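You operate a simulated robot arm through the tools that you are given. There is no shell and no other tool. Be economical: measure what you need, move in short steps, check, and stop when the job is done.

You are at the controls of a simulated two-armed robot. One attempt, no reset.

JOB
Take the purple cloth from the top of the side bench and lay it out flat on the top of the repair bench.

It is judged by the outcome, as a careful person would: the job done as asked, and still so three seconds after it is handed in. It fails if anything else is knocked over, pushed out of place, dropped, spilled or broken. Flat cloth is picked up by pressing the open fingertips on it (5 to 10 N) and closing them slowly along it; thin cloth reads only 2 to 8 mm in the jaws.

ROBOT AND FRAMES
Two 7-joint arms with two-finger parallel grippers on one trunk, on a base that drives. Base frame: it is fixed to the floor where the robot stands at the start and does not move with it; the origin is under the middle of the robot, x ahead of it, y to its left, z up. Lengths are in mm, angles in rad, forces in N, time in s.
The left shoulder is at the start at [70, 134, 1126], the right one opposite. Places, roughly: top of the repair bench [500, 800, 900]. Payload 1.57 kg a hand.
The tool frame of a hand sits at the grasp point between the pads (the TCP): z along the fingers, y along the line on which they close. The tips reach 30 mm beyond it. The gripper opens to 80 mm. The fingers are 17 mm wide and 12 mm thick; the gripper's body (40 by 82 mm) begins 80 mm behind the TCP.
Orientation is that of the tool frame in the base frame, as a unit quaternion [w, x, y, z]. With the fingers straight down and closing along the base's y, the tool's x points along the base's -x, its y along +y and its z along -z.

CONTROLS
- The arms move only by the tool arm_command. It takes "left_steps", "right_steps" or both (then of equal length, played together; a hand with none holds still); each is a list of rows, each a list of 7 numbers: the turn, a rotation vector about the tool's x, y, z in rad, then the shift along the tool's x, y, z in mm, then the opening, from 0 (shut) to 1 (fully open). In form: [[rx, ry, rz, dx, dy, dz, jaw], ...]. A call has 1 to 20 rows; each row shifts and turns the commanded pose from where the row before left it, along the tool's axes as they then stand. Each row takes 0.2 s and may step no farther than 50 mm and 0.15 rad from the row before; otherwise, or with a gripper value out of range, the whole call is refused. A pose out of reach is approached as far as the arm can. The call stops where the force on the tool passes 40 N (or 10 N more than at its start, if that is more) or the arm is blocked; 0.2 s more then pass. Each finger travels about 153 mm/s and halts on what it meets, pressing with about 40 N; the grip force reading is that of the motor and also rises with nothing between the fingers. The clock runs only during rows and for 0.2 s after the last one: add rows that do not move to give the fingers time. It gives the time, the measured TCP pose, the force on the tool (base axes), the opening and the grip force at its end, in the units of the frame above (readings bear some noise), with the torque about the TCP (base axes, N m) and any sound that the robot's microphone picked up.
- Cameras (640 x 400 px; columns grow to the right, rows downward): "scene" is now at [131.6, 15.4, 1343.7]; the picture's right is [0.17, -0.99, 0.00], its down [-0.68, -0.12, -0.72] and it looks along [0.71, 0.12, -0.69] (base axes); focal length 214 px, centre (320, 200). "left" rides on the left gripper at [72, 7, -122] in its tool frame; the picture's right is [-0.09, 1.00, 0.00], its down [-0.84, -0.08, -0.54] and it looks along [-0.54, -0.05, 0.84] (tool axes); focal length 238 px, centre (320, 200). "right" rides on the right gripper at [72, -7, -122] in its tool frame; the picture's right is [0.09, 1.00, 0.00], its down [-0.84, 0.08, -0.54] and it looks along [-0.54, 0.05, 0.84] (tool axes); focal length 238 px, centre (320, 200). There is no depth. A picture from a camera that has moved, and an enlarged one, comes with that camera's place and axes in the base frame and with its lens.
- capture(camera): a new picture of that camera. It takes no simulated time.
- move_column(by): slides the trunk up (or, below 0, down) by that many mm; the arms and the scene camera ride with it, the base frame stays. It gives what a move gives, with no picture.
- drive_base(legs): drives the robot by 1 to 6 legs, each [ahead, left, turn to the left] in mm, mm and rad, along the robot's own axes; the way and the turn of a leg run together, so that a leg with both is an arc; at most 1500 mm and 3.142 rad a leg. The arms and the cameras ride along, it lands a little off, and it stops where it bumps. It gives what a move gives.
- aim_head(pan, tilt): turns the head with the scene camera to pan (to the left, within 1.501 rad either way) and tilt (down, from -0.506 to 1.204), counted from straight ahead of the robot. It gives what a move gives.
- zoom(camera, box): a new picture of the part [left, top, right, bottom] of that camera's present view, enlarged. It takes no simulated time.
- sign_off(): hands the job in; it is judged then, once.

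Go step by step. Nothing tells you exact positions but the pictures and the camera data: compare them with the known pose of the tool, close in by small moves and look again before you grip or let go. The budget is 120 turns and 108 pictures, counting those below and the enlarged ones. Unless the task says otherwise, let go and move clear before handing in, and close with one line.

The tools are called after "Emit:" by a JSON object that holds its "name" and its "arguments". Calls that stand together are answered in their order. arm_command: Moves the arms, as the interface text tells. Its arguments: {"type":"object","properties":{"left_steps":{"type":"array","items":{"type":"array","items":{"type":"number"}}},"right_steps":{"type":"array","items":{"type":"array","items":{"type":"number"}}}},"required":[]} The other tools are called the same way: move_column (by) slides the trunk up or down; drive_base (legs) drives the base; aim_head (pan, tilt) turns the head that bears the scene camera; capture (camera) takes a picture; zoom (camera, box) takes an enlarged picture of a part of a camera's view; sign_off () hands the job in.

At the start:

```text
t: 0.0
left_ee_pos: [328.5, 312.1, 1199.7]
left_orientation: [0.0, 0.0, 1.0, -0.001]
left_wrist_force: [0.1, -0.6, 0.0]
left_torque: [0.0, 0.01, 0.01]
left_width: 80.2
left_grasp_force: 0.1
right_ee_pos: [388.8, -31.6, 1141.1]
right_orientation: [0.0, -0.001, 1.0, 0.0]
right_wrist_force: [-0.3, -0.2, -0.5]
right_torque: [0.01, 0.0, 0.01]
right_width: 79.8
right_grasp_force: 0.0
trunk travel left (down, up): [-700.0, 240.0]
robot x, y, heading: [-1.6, 5.5, 0.002]
head pan, tilt: [0.169, 0.766]
```

scene: 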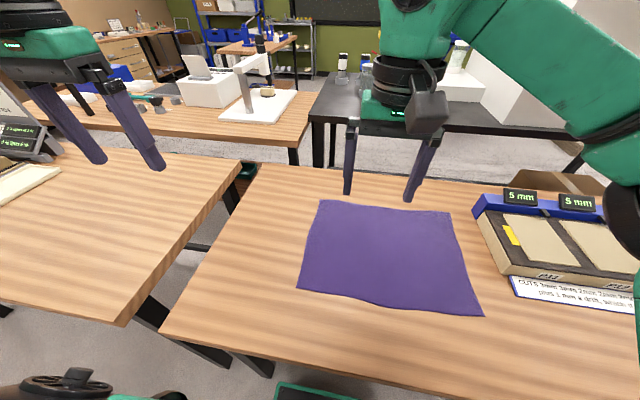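
right: 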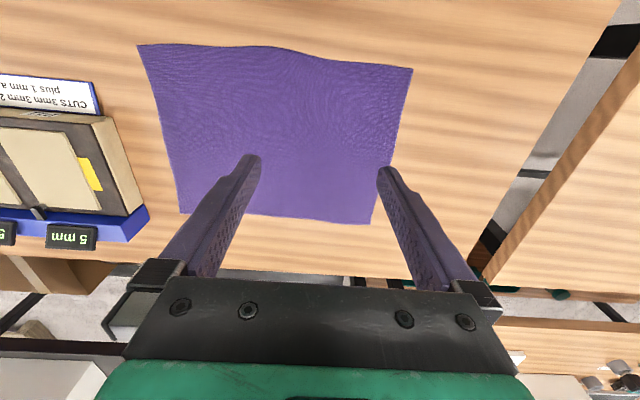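
left: 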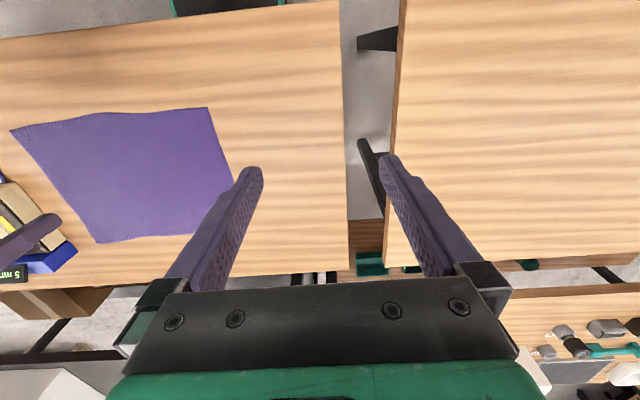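

The purple cloth lies on the bench straight ahead, at about x 355–690, y −335–110. I'll look left at the repair bench first.

Emit:
{"name": "aim_head", "arguments": {"pan": 1.0, "tilt": 0.7}}

Emit:
{"name": "capture", "arguments": {"camera": "scene"}}

```text
t: 1.1
left_ee_pos: [328.7, 311.5, 1200.2]
left_orientation: [0.0, 0.0, 1.0, 0.001]
left_wrist_force: [0.2, 0.0, 0.0]
left_torque: [-0.02, 0.01, 0.04]
left_width: 79.9
left_grasp_force: 0.0
right_ee_pos: [387.9, -30.7, 1140.4]
right_orientation: [-0.001, 0.0, 1.0, 0.0]
right_wrist_force: [-0.3, 0.4, 0.8]
right_torque: [0.03, 0.0, 0.0]
right_width: 80.1
right_grasp_force: 0.1
trunk travel left (down, up): [-700.0, 240.0]
robot x, y, heading: [-1.4, 3.1, 0.003]
head pan, tilt: [1.0, 0.7]
```

```text
104 pictures are left
camera scene: at [96.6, 73.0, 1349.3], right [0.84, -0.54, 0.0], down [-0.35, -0.54, -0.76], along [0.41, 0.64, -0.64], focal length 214 px, centre (320, 200)
```

scene: 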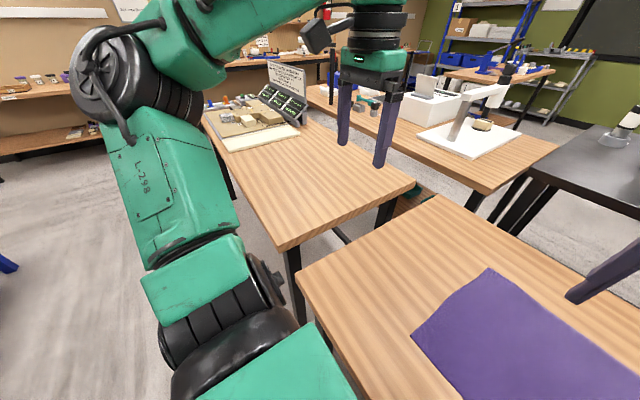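

Repair bench looks about z≈900 with a clear area of roughly x 210–720, y 410–1020. I'll bring both hands above the near corners of the cloth and look.

Emit:
{"name": "arm_command", "arguments": {"right_steps": [[0, 0, 0, 3.5, -31.8, 28.7, 0.6], [0, 0, 0, 3.5, -31.8, 28.7, 0.6], [0, 0, 0, 3.5, -31.8, 28.7, 0.6], [0, 0, 0, 3.5, -31.8, 28.7, 0.6], [0, 0, 0, 3.5, -31.8, 28.7, 0.6], [0, 0, 0, 3.5, -31.8, 28.7, 0.6], [0, 0, 0, 3.5, -31.8, 28.7, 0.6], [0, 0, 0, 3.5, -31.8, 28.7, 0.6], [0, 0, 0, 0, 0, 0, 0.6]], "left_steps": [[0, 0, 0, -3.9, -30.1, 36.2, 0.6], [0, 0, 0, -3.9, -30.1, 36.2, 0.6], [0, 0, 0, -3.9, -30.1, 36.2, 0.6], [0, 0, 0, -3.9, -30.1, 36.2, 0.6], [0, 0, 0, -3.9, -30.1, 36.2, 0.6], [0, 0, 0, -3.9, -30.1, 36.2, 0.6], [0, 0, 0, -3.9, -30.1, 36.2, 0.6], [0, 0, 0, -3.9, -30.1, 36.2, 0.6], [0, 0, 0, 0, 0, 0, 0.6]]}}

Emit:
{"name": "aim_head", "arguments": {"pan": 0.0, "tilt": 0.9}}

Emit:
{"name": "capture", "arguments": {"camera": "scene"}}

Emit:
{"name": "capture", "arguments": {"camera": "right"}}

Emit:
{"name": "capture", "arguments": {"camera": "left"}}

```text
t: 3.1
left_ee_pos: [357.8, 69.5, 911.8]
left_orientation: [0.001, 0.0, 1.0, -0.001]
left_wrist_force: [0.9, -0.8, 0.0]
left_torque: [0.0, -0.02, 0.03]
left_width: 47.9
left_grasp_force: 0.0
right_ee_pos: [358.7, -286.9, 912.1]
right_orientation: [0.001, 0.0, 1.0, 0.0]
right_wrist_force: [-1.4, -0.5, 0.6]
right_torque: [0.01, 0.02, 0.01]
right_width: 48.0
right_grasp_force: 0.0
trunk travel left (down, up): [-700.0, 240.0]
robot x, y, heading: [0.3, -1.2, 0.002]
head pan, tilt: [1.0, 0.7]
```

```text
t: 4.4
left_ee_pos: [358.0, 70.1, 910.1]
left_orientation: [0.0, 0.0, 1.0, 0.0]
left_wrist_force: [0.6, 0.3, 0.4]
left_torque: [-0.02, 0.0, 0.01]
left_width: 48.2
left_grasp_force: 0.0
right_ee_pos: [360.2, -285.4, 911.5]
right_orientation: [-0.001, -0.001, 1.0, 0.0]
right_wrist_force: [-0.5, -0.2, -0.5]
right_torque: [0.0, 0.0, 0.01]
right_width: 48.1
right_grasp_force: 0.1
trunk travel left (down, up): [-700.0, 240.0]
robot x, y, heading: [-0.4, 2.2, -0.004]
head pan, tilt: [0.0, 0.901]
```

```text
103 pictures are left
camera scene: at [126.1, 1.5, 1333.1], right [0.0, -1.0, 0.0], down [-0.78, 0.0, -0.62], along [0.62, 0.0, -0.78], focal length 214 px, centre (320, 200)
```

scene: 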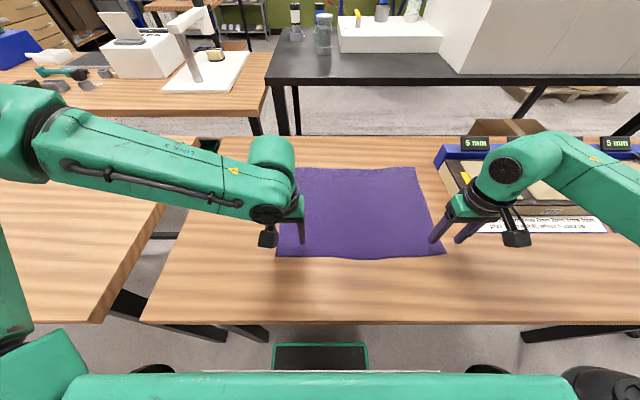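

```text
102 pictures are left
camera right: at [288.7, -292.3, 1034.4], right [-0.09, 1.0, 0.0], down [0.84, 0.08, 0.54], along [0.54, 0.05, -0.84], focal length 238 px, centre (320, 200)
```

right: 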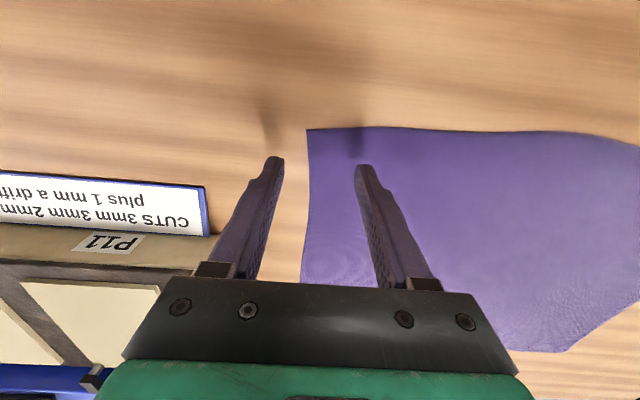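

```text
101 pictures are left
camera left: at [286.2, 77.8, 1033.8], right [0.09, 1.0, 0.0], down [0.84, -0.08, 0.54], along [0.54, -0.05, -0.84], focal length 238 px, centre (320, 200)
```

left: 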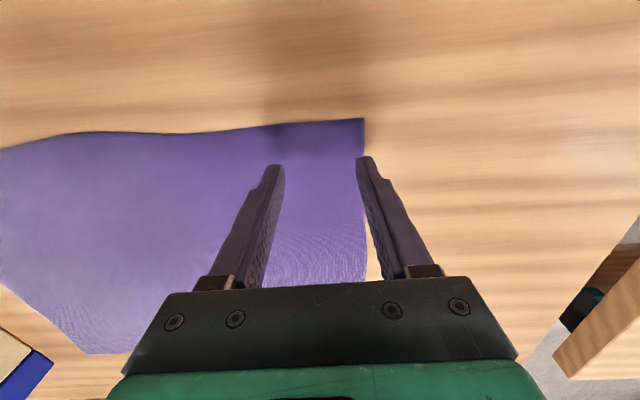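

The bench top triangulates to about z≈850, with cloth corners near (342,−298) and (337,107). I'll shift over the edge just inside the corners and go down part way.

Emit:
{"name": "arm_command", "arguments": {"right_steps": [[0, 0, 0, 4, 15, 0, 0.5], [0, 0, 0, 4, 15, 0, 0.5], [0, 0, 0, 0, 0, 9, 0.5], [0, 0, 0, 0, 0, 9, 0.5], [0, 0, 0, 0, 0, 0, 0.5]], "left_steps": [[0, 0, 0, 3, -4, 0, 0.5], [0, 0, 0, 3, -4, 0, 0.5], [0, 0, 0, 0, 0, 9, 0.5], [0, 0, 0, 0, 0, 9, 0.5], [0, 0, 0, 0, 0, 0, 0.5]]}}

Emit:
{"name": "capture", "arguments": {"camera": "right"}}

Emit:
{"name": "capture", "arguments": {"camera": "left"}}

```text
t: 5.6
left_ee_pos: [353.7, 63.9, 892.2]
left_orientation: [0.0, 0.0, 1.0, 0.0]
left_wrist_force: [0.4, 0.7, 0.2]
left_torque: [0.0, 0.0, 0.0]
left_width: 40.0
left_grasp_force: 0.0
right_ee_pos: [351.9, -255.9, 893.9]
right_orientation: [0.0, 0.0, 1.0, 0.0]
right_wrist_force: [-0.1, -0.7, 0.8]
right_torque: [0.05, 0.03, 0.0]
right_width: 40.1
right_grasp_force: 0.0
trunk travel left (down, up): [-700.0, 240.0]
robot x, y, heading: [-1.5, 0.6, 0.003]
head pan, tilt: [0.0, 0.901]
```

```text
100 pictures are left
camera right: at [281.5, -261.3, 1017.1], right [-0.09, 1.0, 0.0], down [0.84, 0.08, 0.54], along [0.54, 0.05, -0.84], focal length 238 px, centre (320, 200)
```

right: 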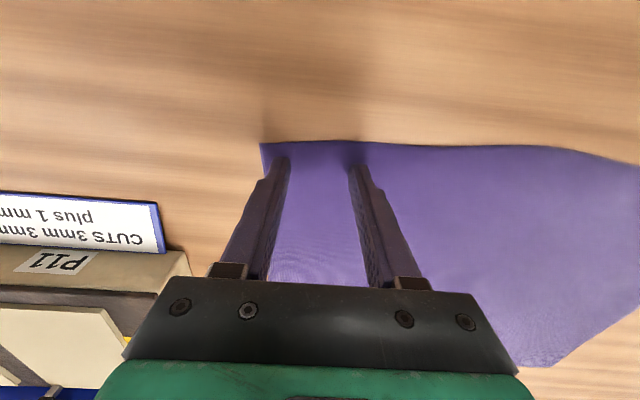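

```text
99 pictures are left
camera left: at [282.2, 70.6, 1015.9], right [0.09, 1.0, 0.0], down [0.84, -0.08, 0.54], along [0.54, -0.05, -0.84], focal length 238 px, centre (320, 200)
```

left: 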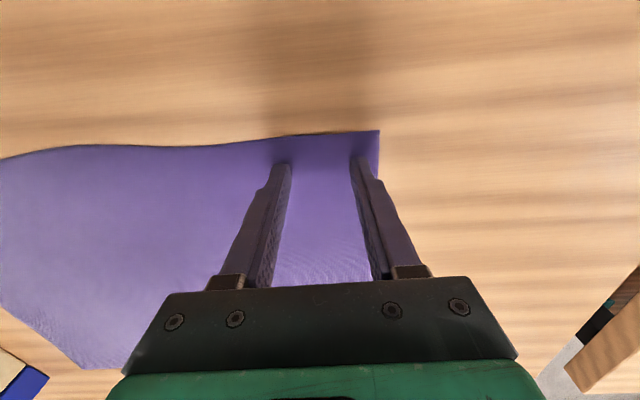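

Both fingertips are over the cloth just inside the near corners. Now easing down to contact.

Emit:
{"name": "arm_command", "arguments": {"right_steps": [[0, 0, 0, 0, 0, 2, 0.5], [0, 0, 0, 0, 0, 2, 0.5], [0, 0, 0, 0, 0, 2, 0.5], [0, 0, 0, 0, 0, 2, 0.5], [0, 0, 0, 0, 0, 0, 0.5]], "left_steps": [[0, 0, 0, 0, 0, 2, 0.5], [0, 0, 0, 0, 0, 2, 0.5], [0, 0, 0, 0, 0, 2, 0.5], [0, 0, 0, 0, 0, 2, 0.5], [0, 0, 0, 0, 0, 0, 0.5]]}}

```text
t: 6.5
left_ee_pos: [353.9, 63.0, 891.1]
left_orientation: [0.009, 0.001, 1.0, -0.002]
left_wrist_force: [-2.8, 1.4, 16.6]
left_torque: [0.38, 0.17, 0.02]
left_width: 40.3
left_grasp_force: 0.1
right_ee_pos: [350.4, -254.2, 891.4]
right_orientation: [0.005, 0.0, 1.0, 0.001]
right_wrist_force: [-2.7, -1.0, 14.3]
right_torque: [-0.17, 0.15, -0.03]
right_width: 40.2
right_grasp_force: 0.1
trunk travel left (down, up): [-700.0, 240.0]
robot x, y, heading: [2.0, -0.8, -0.003]
head pan, tilt: [0.0, 0.901]
stopped in row 4 (left hand): the force on the tool passed its limit (the readings are from after the stop); the commanded pose is now the measured one
```

Contact at TCP z≈891 (bench top ≈861), slightly too hard. Easing up a little to reach 5–10 N.

Emit:
{"name": "arm_command", "arguments": {"right_steps": [[0, 0, 0, 0, 0, -0.6, 0.5], [0, 0, 0, 0, 0, 0, 0.5]], "left_steps": [[0, 0, 0, 0, 0, -0.6, 0.5], [0, 0, 0, 0, 0, 0, 0.5]]}}

```text
t: 7.1
left_ee_pos: [354.2, 61.8, 891.1]
left_orientation: [0.009, 0.001, 1.0, -0.002]
left_wrist_force: [1.1, 1.7, 21.0]
left_torque: [0.48, 0.11, -0.06]
left_width: 40.1
left_grasp_force: 0.5
right_ee_pos: [351.4, -254.2, 892.4]
right_orientation: [0.005, 0.0, 1.0, 0.0]
right_wrist_force: [-4.1, -1.5, 18.6]
right_torque: [-0.2, 0.2, 0.0]
right_width: 40.3
right_grasp_force: 0.0
trunk travel left (down, up): [-700.0, 240.0]
robot x, y, heading: [3.5, 1.0, 0.003]
head pan, tilt: [0.0, 0.901]
```

Still ~20 N; ease up more.

Emit:
{"name": "arm_command", "arguments": {"right_steps": [[0, 0, 0, 0, 0, -1.0, 0.5], [0, 0, 0, 0, 0, 0, 0.5]], "left_steps": [[0, 0, 0, 0, 0, -1.0, 0.5], [0, 0, 0, 0, 0, 0, 0.5]]}}

```text
t: 7.7
left_ee_pos: [355.2, 61.9, 892.3]
left_orientation: [0.006, 0.001, 1.0, -0.001]
left_wrist_force: [-1.2, 0.4, 18.1]
left_torque: [0.33, 0.16, 0.0]
left_width: 40.4
left_grasp_force: 0.0
right_ee_pos: [350.4, -255.9, 892.0]
right_orientation: [0.003, -0.001, 1.0, 0.001]
right_wrist_force: [-1.8, 0.2, 7.1]
right_torque: [-0.04, 0.08, -0.06]
right_width: 40.1
right_grasp_force: 0.0
trunk travel left (down, up): [-700.0, 240.0]
robot x, y, heading: [2.6, -1.2, -0.002]
head pan, tilt: [0.0, 0.901]
```

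Right hand is at 7 N; the left needs about 0.8 mm more, then I close slowly.

Emit:
{"name": "arm_command", "arguments": {"left_steps": [[0, 0, 0, 0, 0, -1.0, 0.5], [0, 0, 0, 0, 0, 0, 0.5]]}}

```text
t: 8.3
left_ee_pos: [356.4, 62.5, 892.9]
left_orientation: [0.005, 0.001, 1.0, -0.002]
left_wrist_force: [-1.0, 0.1, 3.0]
left_torque: [0.04, 0.06, 0.02]
left_width: 39.8
left_grasp_force: 0.0
right_ee_pos: [351.4, -254.5, 890.8]
right_orientation: [0.003, 0.0, 1.0, 0.0]
right_wrist_force: [-2.8, -0.8, 10.6]
right_torque: [-0.11, 0.13, -0.02]
right_width: 40.0
right_grasp_force: 0.0
trunk travel left (down, up): [-700.0, 240.0]
robot x, y, heading: [2.7, -0.3, 0.0]
head pan, tilt: [0.0, 0.901]
```

Left at 3 N, right ~9 N. Add 0.4 mm on the left and close both slowly.

Emit:
{"name": "arm_command", "arguments": {"left_steps": [[0, 0, 0, 0, 0, 0.4, 0.47], [0, 0, 0, 0, 0, 0, 0.44], [0, 0, 0, 0, 0, 0, 0.41], [0, 0, 0, 0, 0, 0, 0.38], [0, 0, 0, 0, 0, 0, 0.35], [0, 0, 0, 0, 0, 0, 0.32], [0, 0, 0, 0, 0, 0, 0.29], [0, 0, 0, 0, 0, 0, 0.26], [0, 0, 0, 0, 0, 0, 0.23], [0, 0, 0, 0, 0, 0, 0.2], [0, 0, 0, 0, 0, 0, 0.17], [0, 0, 0, 0, 0, 0, 0.14], [0, 0, 0, 0, 0, 0, 0.11], [0, 0, 0, 0, 0, 0, 0.08], [0, 0, 0, 0, 0, 0, 0.05], [0, 0, 0, 0, 0, 0, 0.02], [0, 0, 0, 0, 0, 0, 0], [0, 0, 0, 0, 0, 0, 0], [0, 0, 0, 0, 0, 0, 0]], "right_steps": [[0, 0, 0, 0, 0, 0, 0.47], [0, 0, 0, 0, 0, 0, 0.44], [0, 0, 0, 0, 0, 0, 0.41], [0, 0, 0, 0, 0, 0, 0.38], [0, 0, 0, 0, 0, 0, 0.35], [0, 0, 0, 0, 0, 0, 0.32], [0, 0, 0, 0, 0, 0, 0.29], [0, 0, 0, 0, 0, 0, 0.26], [0, 0, 0, 0, 0, 0, 0.23], [0, 0, 0, 0, 0, 0, 0.2], [0, 0, 0, 0, 0, 0, 0.17], [0, 0, 0, 0, 0, 0, 0.14], [0, 0, 0, 0, 0, 0, 0.11], [0, 0, 0, 0, 0, 0, 0.08], [0, 0, 0, 0, 0, 0, 0.05], [0, 0, 0, 0, 0, 0, 0.02], [0, 0, 0, 0, 0, 0, 0], [0, 0, 0, 0, 0, 0, 0], [0, 0, 0, 0, 0, 0, 0]]}}

Emit:
{"name": "capture", "arguments": {"camera": "right"}}

Emit:
{"name": "capture", "arguments": {"camera": "left"}}

```text
t: 12.3
left_ee_pos: [356.2, 62.8, 892.2]
left_orientation: [0.006, 0.001, 1.0, -0.001]
left_wrist_force: [-0.2, -0.3, -0.1]
left_torque: [-0.01, -0.02, 0.0]
left_width: 0.1
left_grasp_force: 21.5
right_ee_pos: [353.9, -254.2, 891.1]
right_orientation: [0.004, 0.0, 1.0, 0.0]
right_wrist_force: [-0.3, 0.0, 12.8]
right_torque: [0.01, 0.03, 0.0]
right_width: 1.9
right_grasp_force: 23.2
trunk travel left (down, up): [-700.0, 240.0]
robot x, y, heading: [0.9, 3.7, -0.001]
head pan, tilt: [0.0, 0.901]
```

```text
98 pictures are left
camera right: at [281.4, -260.6, 1014.1], right [-0.09, 1.0, 0.0], down [0.83, 0.08, 0.55], along [0.55, 0.05, -0.84], focal length 238 px, centre (320, 200)
```

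right: 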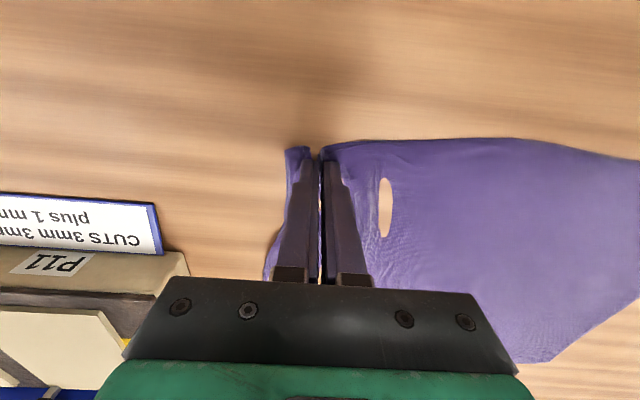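

```text
97 pictures are left
camera left: at [282.9, 71.0, 1014.0], right [0.09, 1.0, 0.0], down [0.83, -0.08, 0.55], along [0.55, -0.05, -0.83], focal length 238 px, centre (320, 200)
```

left: 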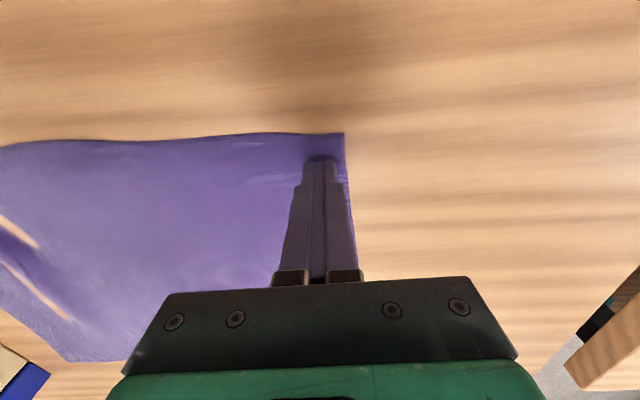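

The right hand holds cloth (1.9 mm); the left slipped off. I'll redo the left a bit further in, pressing harder.

Emit:
{"name": "arm_command", "arguments": {"left_steps": [[0, 0, 0, 0, 0, -6, 0.0], [0, 0, 0, 2, -8, 0, 0.5], [0, 0, 0, 2, -8, 0, 0.5], [0, 0, 0, 0, 0, 3, 0.5], [0, 0, 0, 0, 0, 2, 0.5], [0, 0, 0, 0, 0, 1, 0.5], [0, 0, 0, 0, 0, 1, 0.5], [0, 0, 0, 0, 0, 0, 0.5], [0, 0, 0, 0, 0, 0, 0.5]]}}

Emit:
{"name": "capture", "arguments": {"camera": "left"}}

```text
t: 14.3
left_ee_pos: [352.1, 45.3, 890.6]
left_orientation: [0.008, 0.001, 1.0, -0.001]
left_wrist_force: [0.0, -3.7, 17.8]
left_torque: [0.3, 0.11, 0.0]
left_width: 37.2
left_grasp_force: 0.2
right_ee_pos: [351.3, -255.1, 890.6]
right_orientation: [0.003, 0.0, 1.0, 0.001]
right_wrist_force: [1.0, 1.3, 7.0]
right_torque: [0.07, -0.01, -0.04]
right_width: 1.9
right_grasp_force: 23.5
trunk travel left (down, up): [-700.0, 240.0]
robot x, y, heading: [3.3, -1.7, -0.0]
head pan, tilt: [0.0, 0.901]
```

```text
96 pictures are left
camera left: at [277.9, 53.4, 1013.3], right [0.09, 1.0, 0.0], down [0.83, -0.08, 0.56], along [0.55, -0.05, -0.83], focal length 238 px, centre (320, 200)
```

left: 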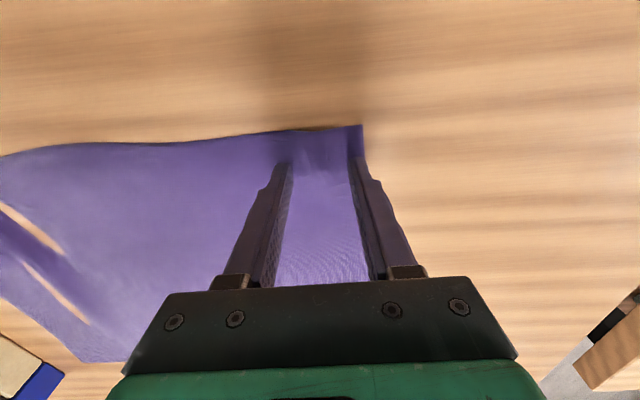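

Most of the load is on the outer finger. I'll tilt slightly to balance it and ease the force.

Emit:
{"name": "arm_command", "arguments": {"left_steps": [[-0.02, 0.0, 0, 0, 0, -0.4, 0.5], [0, 0, 0, 0, 0, 0, 0.5]]}}

```text
t: 14.9
left_ee_pos: [350.7, 50.5, 891.9]
left_orientation: [0.006, -0.001, 1.0, 0.009]
left_wrist_force: [1.3, 1.4, 11.9]
left_torque: [-0.21, 0.07, 0.0]
left_width: 37.9
left_grasp_force: 0.0
right_ee_pos: [351.9, -253.6, 892.0]
right_orientation: [0.003, 0.0, 1.0, -0.001]
right_wrist_force: [-0.7, -0.4, 8.1]
right_torque: [-0.03, 0.06, -0.03]
right_width: 1.8
right_grasp_force: 24.1
trunk travel left (down, up): [-700.0, 240.0]
robot x, y, heading: [1.5, 3.3, 0.001]
head pan, tilt: [0.0, 0.901]
```

Nearly balanced: correct half back and close slowly while keeping pressure.

Emit:
{"name": "arm_command", "arguments": {"left_steps": [[0.008, 0, 0, 0, 0, 0, 0.5], [0, 0, 0, 0, 0, 0, 0.47], [0, 0, 0, 0, 0, 0, 0.44], [0, 0, 0, 0, 0, 0.1, 0.41], [0, 0, 0, 0, 0, 0, 0.38], [0, 0, 0, 0, 0, 0, 0.35], [0, 0, 0, 0, 0, 0.1, 0.32], [0, 0, 0, 0, 0, 0, 0.29], [0, 0, 0, 0, 0, 0, 0.26], [0, 0, 0, 0, 0, 0.1, 0.23], [0, 0, 0, 0, 0, 0, 0.2], [0, 0, 0, 0, 0, 0, 0.17], [0, 0, 0, 0, 0, 0.1, 0.14], [0, 0, 0, 0, 0, 0, 0.11], [0, 0, 0, 0, 0, 0, 0.08], [0, 0, 0, 0, 0, 0, 0.05], [0, 0, 0, 0, 0, 0, 0.02], [0, 0, 0, 0, 0, 0, 0], [0, 0, 0, 0, 0, 0, 0]]}}

Emit:
{"name": "capture", "arguments": {"camera": "left"}}

```text
t: 18.9
left_ee_pos: [352.0, 47.3, 891.1]
left_orientation: [0.007, 0.0, 1.0, 0.003]
left_wrist_force: [0.2, -9.5, 22.5]
left_torque: [-0.38, 0.15, 0.12]
left_width: 2.2
left_grasp_force: 23.1
right_ee_pos: [351.5, -255.5, 890.3]
right_orientation: [0.003, 0.0, 1.0, 0.001]
right_wrist_force: [0.3, 8.7, 4.2]
right_torque: [0.27, 0.0, -0.14]
right_width: 2.1
right_grasp_force: 23.8
trunk travel left (down, up): [-700.0, 240.0]
robot x, y, heading: [1.4, -0.3, 0.001]
head pan, tilt: [0.0, 0.901]
```

```text
95 pictures are left
camera left: at [277.3, 53.5, 1013.4], right [0.09, 1.0, 0.01], down [0.83, -0.08, 0.55], along [0.55, -0.04, -0.83], focal length 238 px, centre (320, 200)
```

left: 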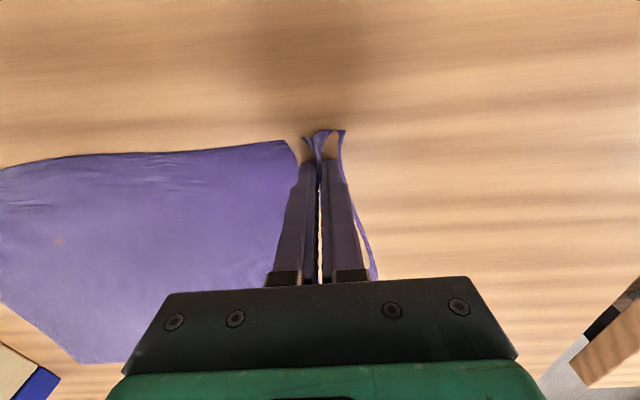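

Both hands hold cloth now (2.2 and 2.1 mm), with about 9 N of tension between them. I'll slacken a little, lift gently and check.

Emit:
{"name": "arm_command", "arguments": {"left_steps": [[0, 0, 0, 0, -3, -2, 0], [0, 0, 0, 0, -3, -4, 0], [0, 0, 0, 0, 0, -10, 0], [0, 0, 0, 0, 0, -15, 0], [0, 0, 0, 0, 0, -15, 0], [0, 0, 0, 0, 0, -15, 0], [0, 0, 0, 0, 0, 0, 0]], "right_steps": [[0, 0, 0, 0, 3, -2, 0], [0, 0, 0, 0, 3, -4, 0], [0, 0, 0, 0, 0, -10, 0], [0, 0, 0, 0, 0, -15, 0], [0, 0, 0, 0, 0, -15, 0], [0, 0, 0, 0, 0, -15, 0], [0, 0, 0, 0, 0, 0, 0]]}}

Emit:
{"name": "capture", "arguments": {"camera": "scene"}}

```text
t: 20.5
left_ee_pos: [352.0, 42.6, 952.5]
left_orientation: [0.005, 0.001, 1.0, 0.005]
left_wrist_force: [-0.1, -0.7, -0.3]
left_torque: [-0.02, -0.01, 0.02]
left_width: 2.0
left_grasp_force: 23.5
left hand out of reach, approached as far as the arm can: row 1
right_ee_pos: [354.6, -248.5, 951.5]
right_orientation: [0.002, 0.0, 1.0, 0.001]
right_wrist_force: [-0.1, 0.0, 0.0]
right_torque: [-0.02, -0.02, -0.02]
right_width: 1.6
right_grasp_force: 23.6
trunk travel left (down, up): [-700.0, 240.0]
robot x, y, heading: [0.4, -1.7, 0.001]
head pan, tilt: [0.0, 0.901]
```

```text
94 pictures are left
camera scene: at [126.4, 1.5, 1333.1], right [0.0, -1.0, 0.0], down [-0.78, 0.0, -0.62], along [0.62, 0.0, -0.78], focal length 214 px, centre (320, 200)
```

scene: 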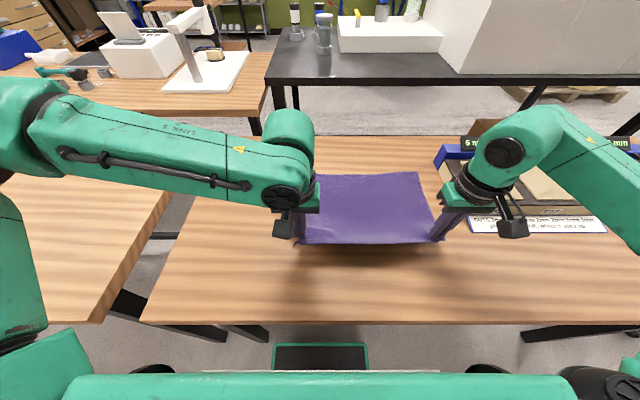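

The cloth lifts cleanly by both corners. Raising the trunk fully.

Emit:
{"name": "move_column", "arguments": {"by": 240}}

Emit:
{"name": "arm_command", "arguments": {"left_steps": [[0, 0, 0, 0, 0, -20, 0], [0, 0, 0, 0, 0, -20, 0], [0, 0, 0, 0, 0, -20, 0], [0, 0, 0, 0, 0, -20, 0], [0, 0, 0, 0, 0, -20, 0], [0, 0, 0, 0, 0, 0, 0]], "right_steps": [[0, 0, 0, 0, 0, -20, 0], [0, 0, 0, 0, 0, -20, 0], [0, 0, 0, 0, 0, -20, 0], [0, 0, 0, 0, 0, -20, 0], [0, 0, 0, 0, 0, -20, 0], [0, 0, 0, 0, 0, 0, 0]]}}

Emit:
{"name": "capture", "arguments": {"camera": "scene"}}

```text
t: 23.0
left_ee_pos: [352.7, 42.8, 1192.6]
left_orientation: [0.006, 0.001, 1.0, 0.005]
left_wrist_force: [-0.3, -0.4, 0.5]
left_torque: [-0.02, -0.04, 0.0]
left_width: 2.2
left_grasp_force: 23.4
right_ee_pos: [353.0, -248.5, 1190.5]
right_orientation: [0.003, 0.001, 1.0, 0.001]
right_wrist_force: [0.5, 0.1, 0.4]
right_torque: [-0.01, -0.02, -0.02]
right_width: 1.7
right_grasp_force: 23.7
trunk travel left (down, up): [-940.0, 0.0]
robot x, y, heading: [-0.2, -0.7, 0.002]
head pan, tilt: [0.0, 0.901]
```

```text
t: 24.4
left_ee_pos: [351.4, 41.4, 1292.6]
left_orientation: [0.005, 0.001, 1.0, 0.005]
left_wrist_force: [0.9, -1.0, 0.1]
left_torque: [-0.04, 0.0, -0.04]
left_width: 2.2
left_grasp_force: 24.0
right_ee_pos: [352.0, -249.7, 1290.9]
right_orientation: [0.002, -0.001, 1.0, 0.001]
right_wrist_force: [-0.3, 0.4, 0.5]
right_torque: [0.04, 0.0, -0.05]
right_width: 1.8
right_grasp_force: 23.0
trunk travel left (down, up): [-940.0, 0.0]
robot x, y, heading: [1.8, -1.7, -0.002]
head pan, tilt: [0.0, 0.901]
```

```text
93 pictures are left
camera scene: at [126.5, 1.5, 1573.1], right [0.0, -1.0, 0.0], down [-0.78, 0.0, -0.62], along [0.62, 0.0, -0.78], focal length 214 px, centre (320, 200)
```

scene: 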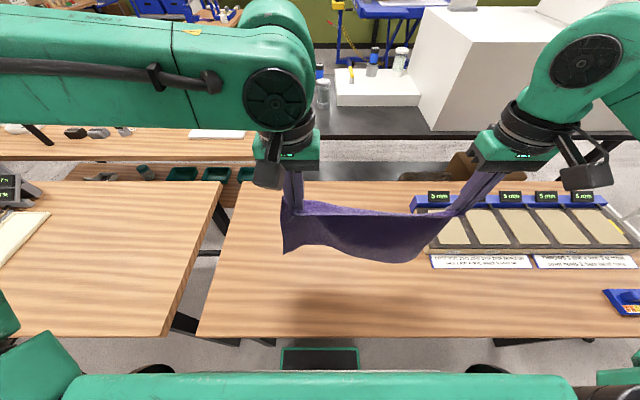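

The cloth hangs free above the bench. The repair bench seems the same height, free over y≈450–1125, x≈205–800. I'll back off a bit, drive left about 870 mm, and return forward.

Emit:
{"name": "drive_base", "arguments": {"legs": [[-100, 0, 0], [0, 435, 0], [0, 435, 0]]}}

Emit:
{"name": "capture", "arguments": {"camera": "scene"}}

```text
t: 30.1
left_ee_pos: [256.1, 920.0, 1292.8]
left_orientation: [0.005, 0.004, 1.0, 0.006]
left_wrist_force: [-0.5, -2.8, -0.1]
left_torque: [-0.01, 0.0, 0.01]
left_width: 2.3
left_grasp_force: 23.8
right_ee_pos: [254.5, 627.9, 1288.3]
right_orientation: [0.003, 0.005, 1.0, 0.002]
right_wrist_force: [0.4, -0.3, 0.4]
right_torque: [0.02, 0.0, -0.02]
right_width: 1.9
right_grasp_force: 24.1
trunk travel left (down, up): [-940.0, 0.0]
robot x, y, heading: [-94.4, 882.2, -0.007]
head pan, tilt: [0.0, 0.901]
```

```text
92 pictures are left
camera scene: at [30.9, 879.5, 1573.1], right [-0.01, -1.0, 0.0], down [-0.78, 0.01, -0.62], along [0.62, 0.0, -0.78], focal length 214 px, centre (320, 200)
```

scene: 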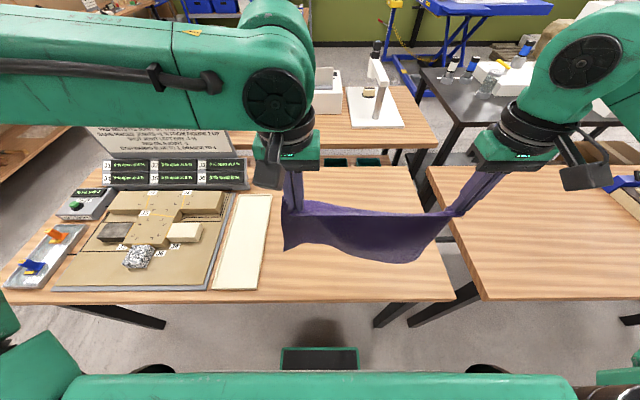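

The cloth hangs above the repair bench front; free area is x 205–826, y 455–1085. Driving forward 95 mm, then reaching forward with the arms and spreading them slightly.

Emit:
{"name": "drive_base", "arguments": {"legs": [[95, 0, 0.007]]}}

Emit:
{"name": "arm_command", "arguments": {"left_steps": [[0, 0, 0, -20, 0.5, 0, 0], [0, 0, 0, -20, 0.5, 0, 0], [0, 0, 0, -20, 0.5, 0, 0], [0, 0, 0, -20, 0.5, 0, 0], [0, 0, 0, -20, 0.5, 0, 0], [0, 0, 0, -20, 0.5, 0, 0], [0, 0, 0, -20, 0.5, 0, 0], [0, 0, 0, -20, 0.5, 0, 0], [0, 0, 0, -20, 0, 0, 0], [0, 0, 0, -20, 0, 0, 0], [0, 0, 0, -20, 0, 0, 0], [0, 0, 0, -20, 0, 0, 0], [0, 0, 0, 0, 0, 0, 0]], "right_steps": [[0, 0, 0, -20, -0.5, 0, 0], [0, 0, 0, -20, -0.5, 0, 0], [0, 0, 0, -20, -0.5, 0, 0], [0, 0, 0, -20, -0.5, 0, 0], [0, 0, 0, -20, -0.5, 0, 0], [0, 0, 0, -20, -0.5, 0, 0], [0, 0, 0, -20, -0.5, 0, 0], [0, 0, 0, -20, -0.5, 0, 0], [0, 0, 0, -20, 0, 0, 0], [0, 0, 0, -20, 0, 0, 0], [0, 0, 0, -20, 0, 0, 0], [0, 0, 0, -20, 0, 0, 0], [0, 0, 0, 0, 0, 0, 0]]}}

Emit:
{"name": "capture", "arguments": {"camera": "scene"}}

```text
t: 31.2
left_ee_pos: [340.6, 922.6, 1295.5]
left_orientation: [0.01, 0.001, 1.0, 0.005]
left_wrist_force: [0.3, -1.2, 0.4]
left_torque: [0.0, -0.06, 0.0]
left_width: 2.0
left_grasp_force: 24.0
right_ee_pos: [341.7, 631.9, 1292.0]
right_orientation: [0.007, 0.002, 1.0, 0.001]
right_wrist_force: [-1.3, 0.8, 0.9]
right_torque: [0.0, -0.05, -0.01]
right_width: 1.7
right_grasp_force: 23.6
trunk travel left (down, up): [-940.0, 0.0]
robot x, y, heading: [-2.9, 881.5, -0.002]
head pan, tilt: [0.0, 0.901]
```

```text
t: 33.3
left_ee_pos: [394.7, 924.0, 1301.0]
left_orientation: [0.009, 0.003, 1.0, -0.006]
left_wrist_force: [10.9, -24.3, -1.4]
left_torque: [-0.71, -0.38, 0.29]
left_width: 2.0
left_grasp_force: 24.1
left hand out of reach, approached as far as the arm can: row 3, 4, 5, 6, 7, 8, 9, 10
right_ee_pos: [531.3, 634.1, 1292.8]
right_orientation: [0.0, -0.009, 1.0, 0.009]
right_wrist_force: [-10.2, 23.8, 0.4]
right_torque: [0.72, 0.35, -0.21]
right_width: 1.6
right_grasp_force: 23.8
trunk travel left (down, up): [-940.0, 0.0]
robot x, y, heading: [1.0, 881.2, -0.001]
head pan, tilt: [0.0, 0.901]
stopped in row 10 (left hand): the force on the tool passed its limit (the readings are from after the stop); the commanded pose is now the measured one
```

```text
91 pictures are left
camera scene: at [125.6, 883.5, 1573.0], right [0.0, -1.0, 0.0], down [-0.78, 0.0, -0.62], along [0.62, 0.0, -0.78], focal length 214 px, centre (320, 200)
```

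scene: 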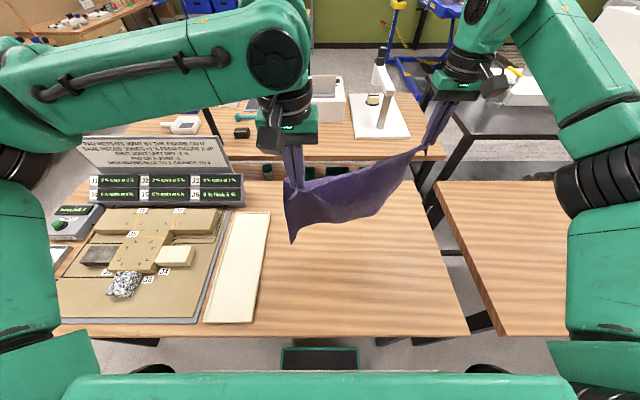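

The left arm ran out of reach because it is too near the midline, so the cloth went tight diagonally but is still held. First bring the right hand back level to relieve it.

Emit:
{"name": "arm_command", "arguments": {"right_steps": [[0, 0, 0, 17, 1, 0, 0], [0, 0, 0, 20, 1, 0, 0], [0, 0, 0, 20, 0, 0, 0], [0, 0, 0, 20, 0, 0, 0], [0, 0, 0, 20, 0, 0, 0], [0, 0, 0, 20, 0, 0, 0], [0, 0, 0, 20, 0, 0, 0], [0, 0, 0, 0, 0, 0, 0]]}}

Emit:
{"name": "capture", "arguments": {"camera": "scene"}}

```text
t: 35.1
left_ee_pos: [392.4, 925.2, 1300.7]
left_orientation: [0.008, 0.002, 1.0, -0.001]
left_wrist_force: [0.0, -0.5, -0.3]
left_torque: [0.03, 0.0, 0.02]
left_width: 2.0
left_grasp_force: 23.8
right_ee_pos: [394.4, 633.1, 1292.3]
right_orientation: [0.001, -0.004, 1.0, 0.006]
right_wrist_force: [-0.1, 0.9, 0.1]
right_torque: [-0.01, -0.01, 0.0]
right_width: 1.7
right_grasp_force: 23.4
trunk travel left (down, up): [-940.0, 0.0]
robot x, y, heading: [-3.4, 882.5, -0.003]
head pan, tilt: [0.0, 0.901]
```

```text
90 pictures are left
camera scene: at [124.7, 882.6, 1573.1], right [0.0, -1.0, 0.0], down [-0.78, 0.0, -0.62], along [0.62, 0.0, -0.78], focal length 214 px, centre (320, 200)
```

scene: 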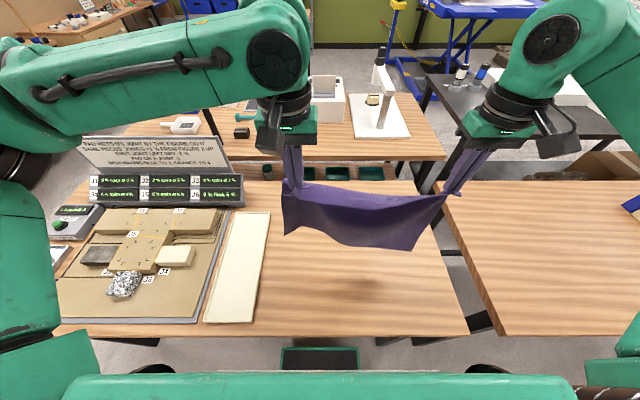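

Relieved and still held. I'll shift both hands left by 100 mm relative to the robot so they sit symmetrically, then drive right by the same amount.

Emit:
{"name": "arm_command", "arguments": {"left_steps": [[0, 0, 0, 2, 11, 0, 0], [0, 0, 0, 2, 10, 0, 0], [0, 0, 0, 2, 10, 0, 0], [0, 0, 0, 2, 10, 0, 0], [0, 0, 0, 2, 10, 0, 0], [0, 0, 0, 2, 10, 0, 0], [0, 0, 0, 2, 10, 0, 0], [0, 0, 0, 2, 10, 0, 0], [0, 0, 0, 2, 10, 0, 0], [0, 0, 0, 2, 10, 0, 0], [0, 0, 0, 0, 0, 0, 0]], "right_steps": [[0, 0, 0, 2, 10, 0, 0], [0, 0, 0, 2, 10, 0, 0], [0, 0, 0, 2, 10, 0, 0], [0, 0, 0, 2, 10, 0, 0], [0, 0, 0, 2, 10, 0, 0], [0, 0, 0, 2, 10, 0, 0], [0, 0, 0, 2, 10, 0, 0], [0, 0, 0, 2, 10, 0, 0], [0, 0, 0, 2, 10, 0, 0], [0, 0, 0, 2, 10, 0, 0], [0, 0, 0, 0, 0, 0, 0]]}}

Emit:
{"name": "drive_base", "arguments": {"legs": [[0, -105, 0]]}}

Emit:
{"name": "capture", "arguments": {"camera": "scene"}}

```text
t: 37.5
left_ee_pos: [372.4, 1027.5, 1301.4]
left_orientation: [0.008, 0.003, 1.0, -0.002]
left_wrist_force: [-0.8, -0.2, -0.3]
left_torque: [0.02, -0.01, 0.04]
left_width: 1.9
left_grasp_force: 23.7
right_ee_pos: [372.8, 732.5, 1295.4]
right_orientation: [0.0, -0.004, 1.0, 0.006]
right_wrist_force: [-0.5, 0.6, -0.7]
right_torque: [-0.02, 0.0, -0.04]
right_width: 1.6
right_grasp_force: 23.6
trunk travel left (down, up): [-940.0, 0.0]
robot x, y, heading: [-6.3, 877.4, -0.004]
head pan, tilt: [0.0, 0.901]
```

```text
t: 38.7
left_ee_pos: [372.3, 928.6, 1299.8]
left_orientation: [0.008, 0.001, 1.0, -0.004]
left_wrist_force: [-0.7, 0.0, 0.4]
left_torque: [-0.07, -0.01, 0.05]
left_width: 2.1
left_grasp_force: 23.5
right_ee_pos: [372.4, 632.1, 1296.4]
right_orientation: [0.001, -0.006, 1.0, 0.002]
right_wrist_force: [-0.6, 0.6, -0.7]
right_torque: [-0.08, -0.01, 0.01]
right_width: 1.7
right_grasp_force: 23.8
trunk travel left (down, up): [-940.0, 0.0]
robot x, y, heading: [-3.8, 774.8, 0.004]
head pan, tilt: [0.0, 0.901]
```

```text
89 pictures are left
camera scene: at [124.2, 785.9, 1573.1], right [0.0, -1.0, 0.01], down [-0.78, 0.0, -0.62], along [0.62, 0.0, -0.78], focal length 214 px, centre (320, 200)
```

scene: 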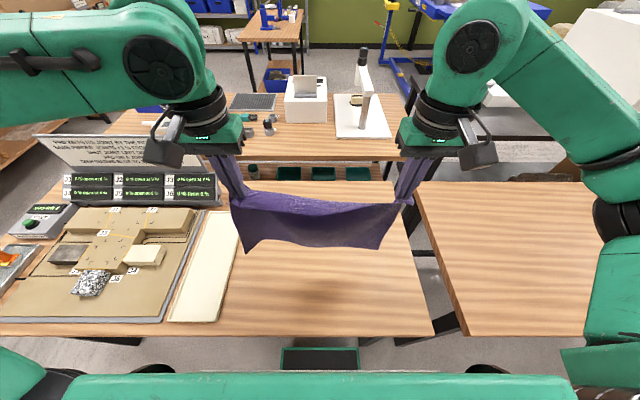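

Now symmetric. Reaching forward in stages, watching for reach limits.

Emit:
{"name": "arm_command", "arguments": {"left_steps": [[0, 0, 0, -20, 0, 0, 0], [0, 0, 0, -20, 0, 0, 0], [0, 0, 0, -20, 0, 0, 0], [0, 0, 0, -20, 0, 0, 0], [0, 0, 0, -20, 0, 0, 0], [0, 0, 0, 0, 0, 0, 0]], "right_steps": [[0, 0, 0, -20, 0, 0, 0], [0, 0, 0, -20, 0, 0, 0], [0, 0, 0, -20, 0, 0, 0], [0, 0, 0, -20, 0, 0, 0], [0, 0, 0, -20, 0, 0, 0], [0, 0, 0, 0, 0, 0, 0]]}}

```text
t: 40.1
left_ee_pos: [473.4, 922.5, 1302.8]
left_orientation: [0.008, 0.0, 1.0, -0.001]
left_wrist_force: [0.2, 0.0, -0.2]
left_torque: [-0.03, 0.02, 0.0]
left_width: 1.9
left_grasp_force: 23.6
right_ee_pos: [471.9, 628.0, 1295.9]
right_orientation: [0.001, -0.007, 1.0, 0.006]
right_wrist_force: [-0.7, -0.1, -0.1]
right_torque: [-0.03, -0.01, 0.04]
right_width: 1.7
right_grasp_force: 23.1
trunk travel left (down, up): [-940.0, 0.0]
robot x, y, heading: [-1.6, 777.1, 0.001]
head pan, tilt: [0.0, 0.901]
```

Emit:
{"name": "arm_command", "arguments": {"left_steps": [[0, 0, 0, -20, 0, 0, 0], [0, 0, 0, -20, 0, 0, 0], [0, 0, 0, -20, 0, 0, 0], [0, 0, 0, -20, 0, 0, 0], [0, 0, 0, -20, 0, 0, 0], [0, 0, 0, -20, 0, 0, 0], [0, 0, 0, 0, 0, 0, 0]], "right_steps": [[0, 0, 0, -20, 0, 0, 0], [0, 0, 0, -20, 0, 0, 0], [0, 0, 0, -20, 0, 0, 0], [0, 0, 0, -20, 0, 0, 0], [0, 0, 0, -20, 0, 0, 0], [0, 0, 0, -20, 0, 0, 0], [0, 0, 0, 0, 0, 0, 0]]}}

Emit:
{"name": "capture", "arguments": {"camera": "scene"}}

```text
t: 41.7
left_ee_pos: [538.1, 948.3, 1295.3]
left_orientation: [0.011, 0.003, 1.0, -0.004]
left_wrist_force: [3.6, -30.1, -0.2]
left_torque: [-0.92, -0.08, 0.25]
left_width: 2.1
left_grasp_force: 23.9
left hand out of reach, approached as far as the arm can: row 3, 4, 5, 6
right_ee_pos: [577.9, 629.5, 1296.6]
right_orientation: [0.003, -0.008, 1.0, 0.009]
right_wrist_force: [-3.3, 30.3, -1.3]
right_torque: [0.97, 0.08, -0.28]
right_width: 1.9
right_grasp_force: 23.7
right hand out of reach, approached as far as the arm can: row 6
trunk travel left (down, up): [-940.0, 0.0]
robot x, y, heading: [1.5, 773.3, -0.003]
head pan, tilt: [0.0, 0.901]
```

```text
88 pictures are left
camera scene: at [123.1, 775.8, 1573.2], right [0.0, -1.0, 0.0], down [-0.78, 0.0, -0.62], along [0.62, 0.0, -0.78], focal length 214 px, centre (320, 200)
```

scene: 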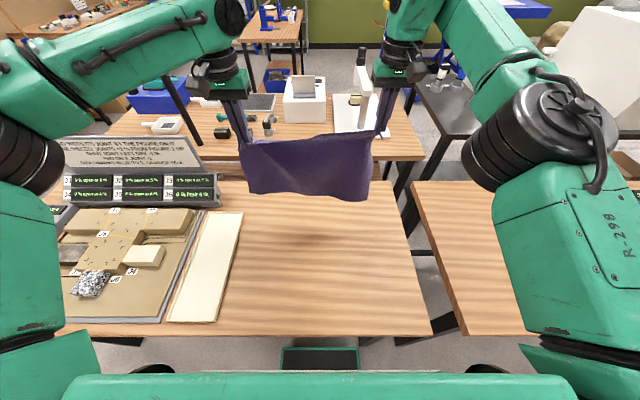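

At about x 538 the left arm is at its limit. Pull both back to x≈535 to relieve tension.

Emit:
{"name": "arm_command", "arguments": {"left_steps": [[0, 0, 0, 14, 0, 0, 0], [0, 0, 0, 14, 0, 0, 0], [0, 0, 0, 14, 0, 0, 0], [0, 0, 0, 14, 0, 0, 0], [0, 0, 0, 0, 0, 0, 0]], "right_steps": [[0, 0, 0, 14, 0, 0, 0], [0, 0, 0, 14, 0, 0, 0], [0, 0, 0, 14, 0, 0, 0], [0, 0, 0, 7, 0, 0, 0], [0, 0, 0, 0, 0, 0, 0]]}}

```text
t: 42.9
left_ee_pos: [483.9, 949.8, 1293.0]
left_orientation: [0.01, 0.001, 1.0, -0.005]
left_wrist_force: [5.6, -35.3, -0.5]
left_torque: [-1.07, -0.13, 0.28]
left_width: 2.2
left_grasp_force: 23.7
right_ee_pos: [529.7, 631.8, 1294.4]
right_orientation: [-0.001, -0.007, 1.0, 0.01]
right_wrist_force: [-4.5, 35.0, -0.4]
right_torque: [1.07, 0.13, -0.3]
right_width: 1.7
right_grasp_force: 23.7
trunk travel left (down, up): [-940.0, 0.0]
robot x, y, heading: [-4.4, 777.6, -0.002]
head pan, tilt: [0.0, 0.901]
```

The commanded left pose had drifted outward. Bring left back in y and right level in x.

Emit:
{"name": "arm_command", "arguments": {"left_steps": [[0, 0, 0, 0, -8, 0, 0], [0, 0, 0, 0, -8, 0, 0], [0, 0, 0, 0, -8, 0, 0], [0, 0, 0, 0, 0, 0, 0]], "right_steps": [[0, 0, 0, 15, 0, 0, 0], [0, 0, 0, 15, 0, 0, 0], [0, 0, 0, 15, 0, 0, 0], [0, 0, 0, 0, 0, 0, 0]]}}

Emit:
{"name": "capture", "arguments": {"camera": "scene"}}

Emit:
{"name": "capture", "arguments": {"camera": "left"}}

Emit:
{"name": "capture", "arguments": {"camera": "right"}}

```text
t: 43.9
left_ee_pos: [482.9, 929.9, 1291.7]
left_orientation: [0.007, 0.001, 1.0, -0.002]
left_wrist_force: [-0.4, -2.5, -0.3]
left_torque: [-0.05, 0.0, 0.02]
left_width: 1.9
left_grasp_force: 23.5
right_ee_pos: [484.9, 625.1, 1293.2]
right_orientation: [0.0, -0.005, 1.0, 0.005]
right_wrist_force: [-0.5, 1.6, -0.6]
right_torque: [0.01, 0.02, 0.03]
right_width: 1.9
right_grasp_force: 23.1
trunk travel left (down, up): [-940.0, 0.0]
robot x, y, heading: [-0.6, 777.1, -0.001]
head pan, tilt: [0.0, 0.901]
```

```text
87 pictures are left
camera scene: at [124.5, 777.3, 1573.1], right [0.0, -1.0, 0.0], down [-0.78, 0.0, -0.62], along [0.62, 0.0, -0.78], focal length 214 px, centre (320, 200)
```

scene: 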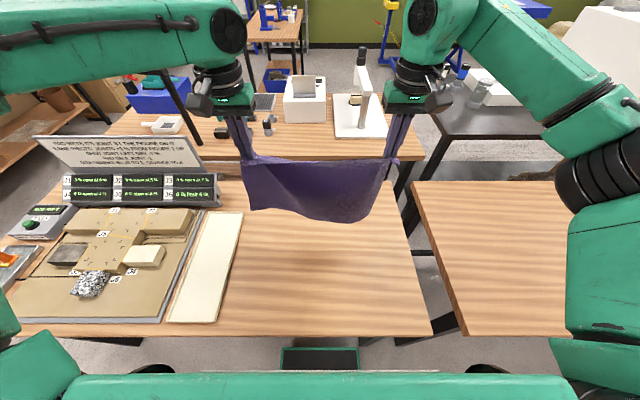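

```text
86 pictures are left
camera left: at [410.2, 937.8, 1414.4], right [0.09, 1.0, 0.0], down [0.83, -0.08, 0.56], along [0.55, -0.05, -0.83], focal length 238 px, centre (320, 200)
```

left: 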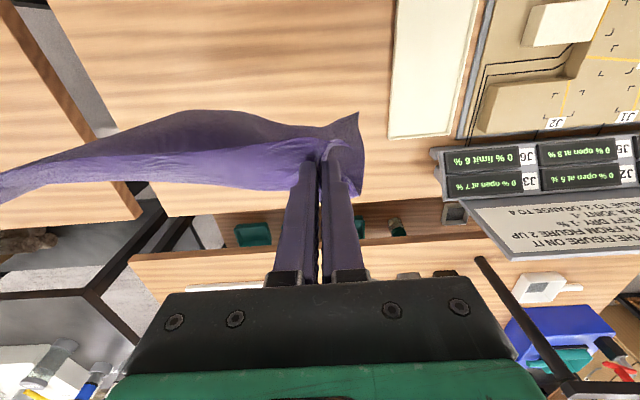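

```text
85 pictures are left
camera right: at [415.3, 617.8, 1417.3], right [-0.1, 0.99, 0.01], down [0.84, 0.08, 0.54], along [0.54, 0.06, -0.84], focal length 238 px, centre (320, 200)
```

right: 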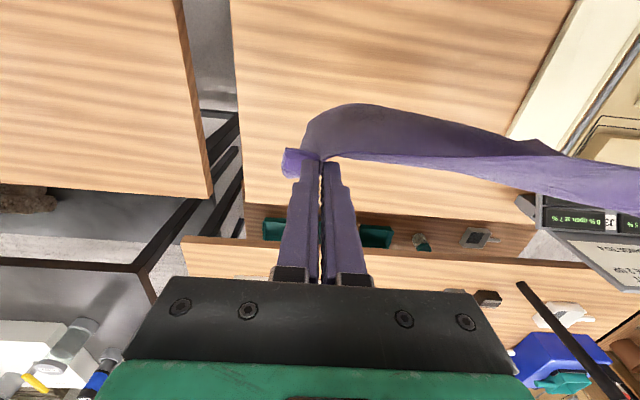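

Tension gone and cloth hanging well. Lowering with the arms by 85 mm (more reach there), then forward.

Emit:
{"name": "arm_command", "arguments": {"left_steps": [[0, 0, 0, 0, 0, 17, 0], [0, 0, 0, 0, 0, 17, 0], [0, 0, 0, 0, 0, 17, 0], [0, 0, 0, 0, 0, 17, 0], [0, 0, 0, 0, 0, 17, 0], [0, 0, 0, -14, 0, 0, 0], [0, 0, 0, -14, 0, 0, 0], [0, 0, 0, -14, 0, 0, 0], [0, 0, 0, 0, 0, 0, 0]], "right_steps": [[0, 0, 0, 0, 0, 17, 0], [0, 0, 0, 0, 0, 17, 0], [0, 0, 0, 0, 0, 17, 0], [0, 0, 0, 0, 0, 17, 0], [0, 0, 0, 0, 0, 17, 0], [0, 0, 0, -14, 0, 0, 0], [0, 0, 0, -14, 0, 0, 0], [0, 0, 0, -14, 0, 0, 0], [0, 0, 0, 0, 0, 0, 0]]}}

Emit:
{"name": "capture", "arguments": {"camera": "scene"}}

```text
t: 45.9
left_ee_pos: [526.6, 927.7, 1206.7]
left_orientation: [0.009, 0.001, 1.0, -0.002]
left_wrist_force: [0.1, -0.5, 0.2]
left_torque: [-0.04, -0.01, 0.01]
left_width: 1.9
left_grasp_force: 23.6
right_ee_pos: [527.3, 629.0, 1209.5]
right_orientation: [0.002, -0.005, 1.0, 0.006]
right_wrist_force: [-0.4, -0.3, 0.4]
right_torque: [0.0, -0.04, 0.01]
right_width: 1.6
right_grasp_force: 23.6
trunk travel left (down, up): [-940.0, 0.0]
robot x, y, heading: [-5.7, 771.9, 0.001]
head pan, tilt: [0.0, 0.901]
```

```text
84 pictures are left
camera scene: at [124.0, 777.1, 1573.1], right [0.0, -1.0, 0.0], down [-0.78, 0.0, -0.62], along [0.62, 0.0, -0.78], focal length 214 px, centre (320, 200)
```

scene: 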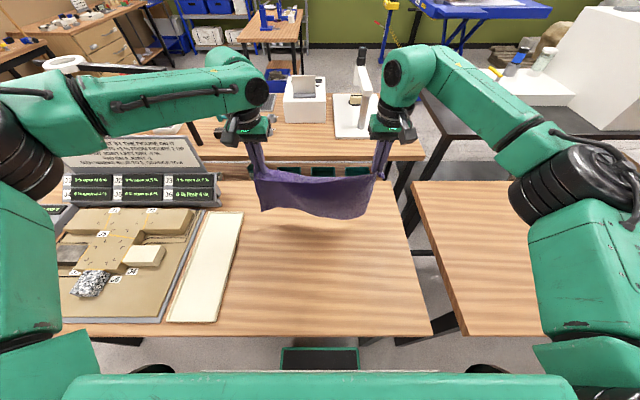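

Emit:
{"name": "arm_command", "arguments": {"left_steps": [[0, 0, 0, -10, 0, 0, 0], [0, 0, 0, -10, 0, 0, 0], [0, 0, 0, -10, 0, 0, 0], [0, 0, 0, -10, 0, 0, 0], [0, 0, 0, 0, 0, 0, 0]], "right_steps": [[0, 0, 0, -10, 0, 0, 0], [0, 0, 0, -10, 0, 0, 0], [0, 0, 0, -10, 0, 0, 0], [0, 0, 0, -10, 0, 0, 0], [0, 0, 0, 0, 0, 0, 0]]}}

```text
t: 47.1
left_ee_pos: [540.2, 943.7, 1211.7]
left_orientation: [0.009, 0.001, 1.0, -0.003]
left_wrist_force: [1.1, -14.4, 0.3]
left_torque: [-0.44, 0.01, 0.12]
left_width: 2.3
left_grasp_force: 24.0
left hand out of reach, approached as far as the arm can: row 1, 2, 3, 4
right_ee_pos: [568.6, 629.8, 1209.4]
right_orientation: [0.001, -0.007, 1.0, 0.007]
right_wrist_force: [-2.5, 14.4, -0.3]
right_torque: [0.45, 0.02, -0.17]
right_width: 1.7
right_grasp_force: 24.4
trunk travel left (down, up): [-940.0, 0.0]
robot x, y, heading: [-5.5, 776.0, 0.001]
head pan, tilt: [0.0, 0.901]
```

The left arm reaches further when its hand is more outboard. I'll shift both hands ~45 mm left (still clear of the fixture strip at y≈1085) and level them at x 530.

Emit:
{"name": "arm_command", "arguments": {"left_steps": [[0, 0, 0, 2.5, 0, 0, 0], [0, 0, 0, 2.5, 7, 0, 0], [0, 0, 0, 2.5, 7, 0, 0], [0, 0, 0, 2.5, 7, 0, 0], [0, 0, 0, 0, 7, 0, 0], [0, 0, 0, 0, 0, 0, 0]], "right_steps": [[0, 0, 0, 9.5, 14, 0, 0], [0, 0, 0, 9.5, 8, 0, 0], [0, 0, 0, 9.5, 8, 0, 0], [0, 0, 0, 9.5, 7, 0, 0], [0, 0, 0, 0, 7, 0, 0], [0, 0, 0, 0, 0, 0, 0]]}}

```text
t: 48.5
left_ee_pos: [531.5, 973.1, 1212.0]
left_orientation: [0.008, 0.0, 1.0, -0.002]
left_wrist_force: [0.9, 0.5, 0.3]
left_torque: [-0.01, -0.02, 0.01]
left_width: 2.3
left_grasp_force: 23.6
right_ee_pos: [530.5, 672.8, 1211.0]
right_orientation: [0.0, -0.005, 1.0, 0.007]
right_wrist_force: [0.0, -0.5, 0.0]
right_torque: [0.02, 0.0, 0.0]
right_width: 1.6
right_grasp_force: 23.1
trunk travel left (down, up): [-940.0, 0.0]
robot x, y, heading: [-0.1, 776.4, -0.003]
head pan, tilt: [0.0, 0.901]
```

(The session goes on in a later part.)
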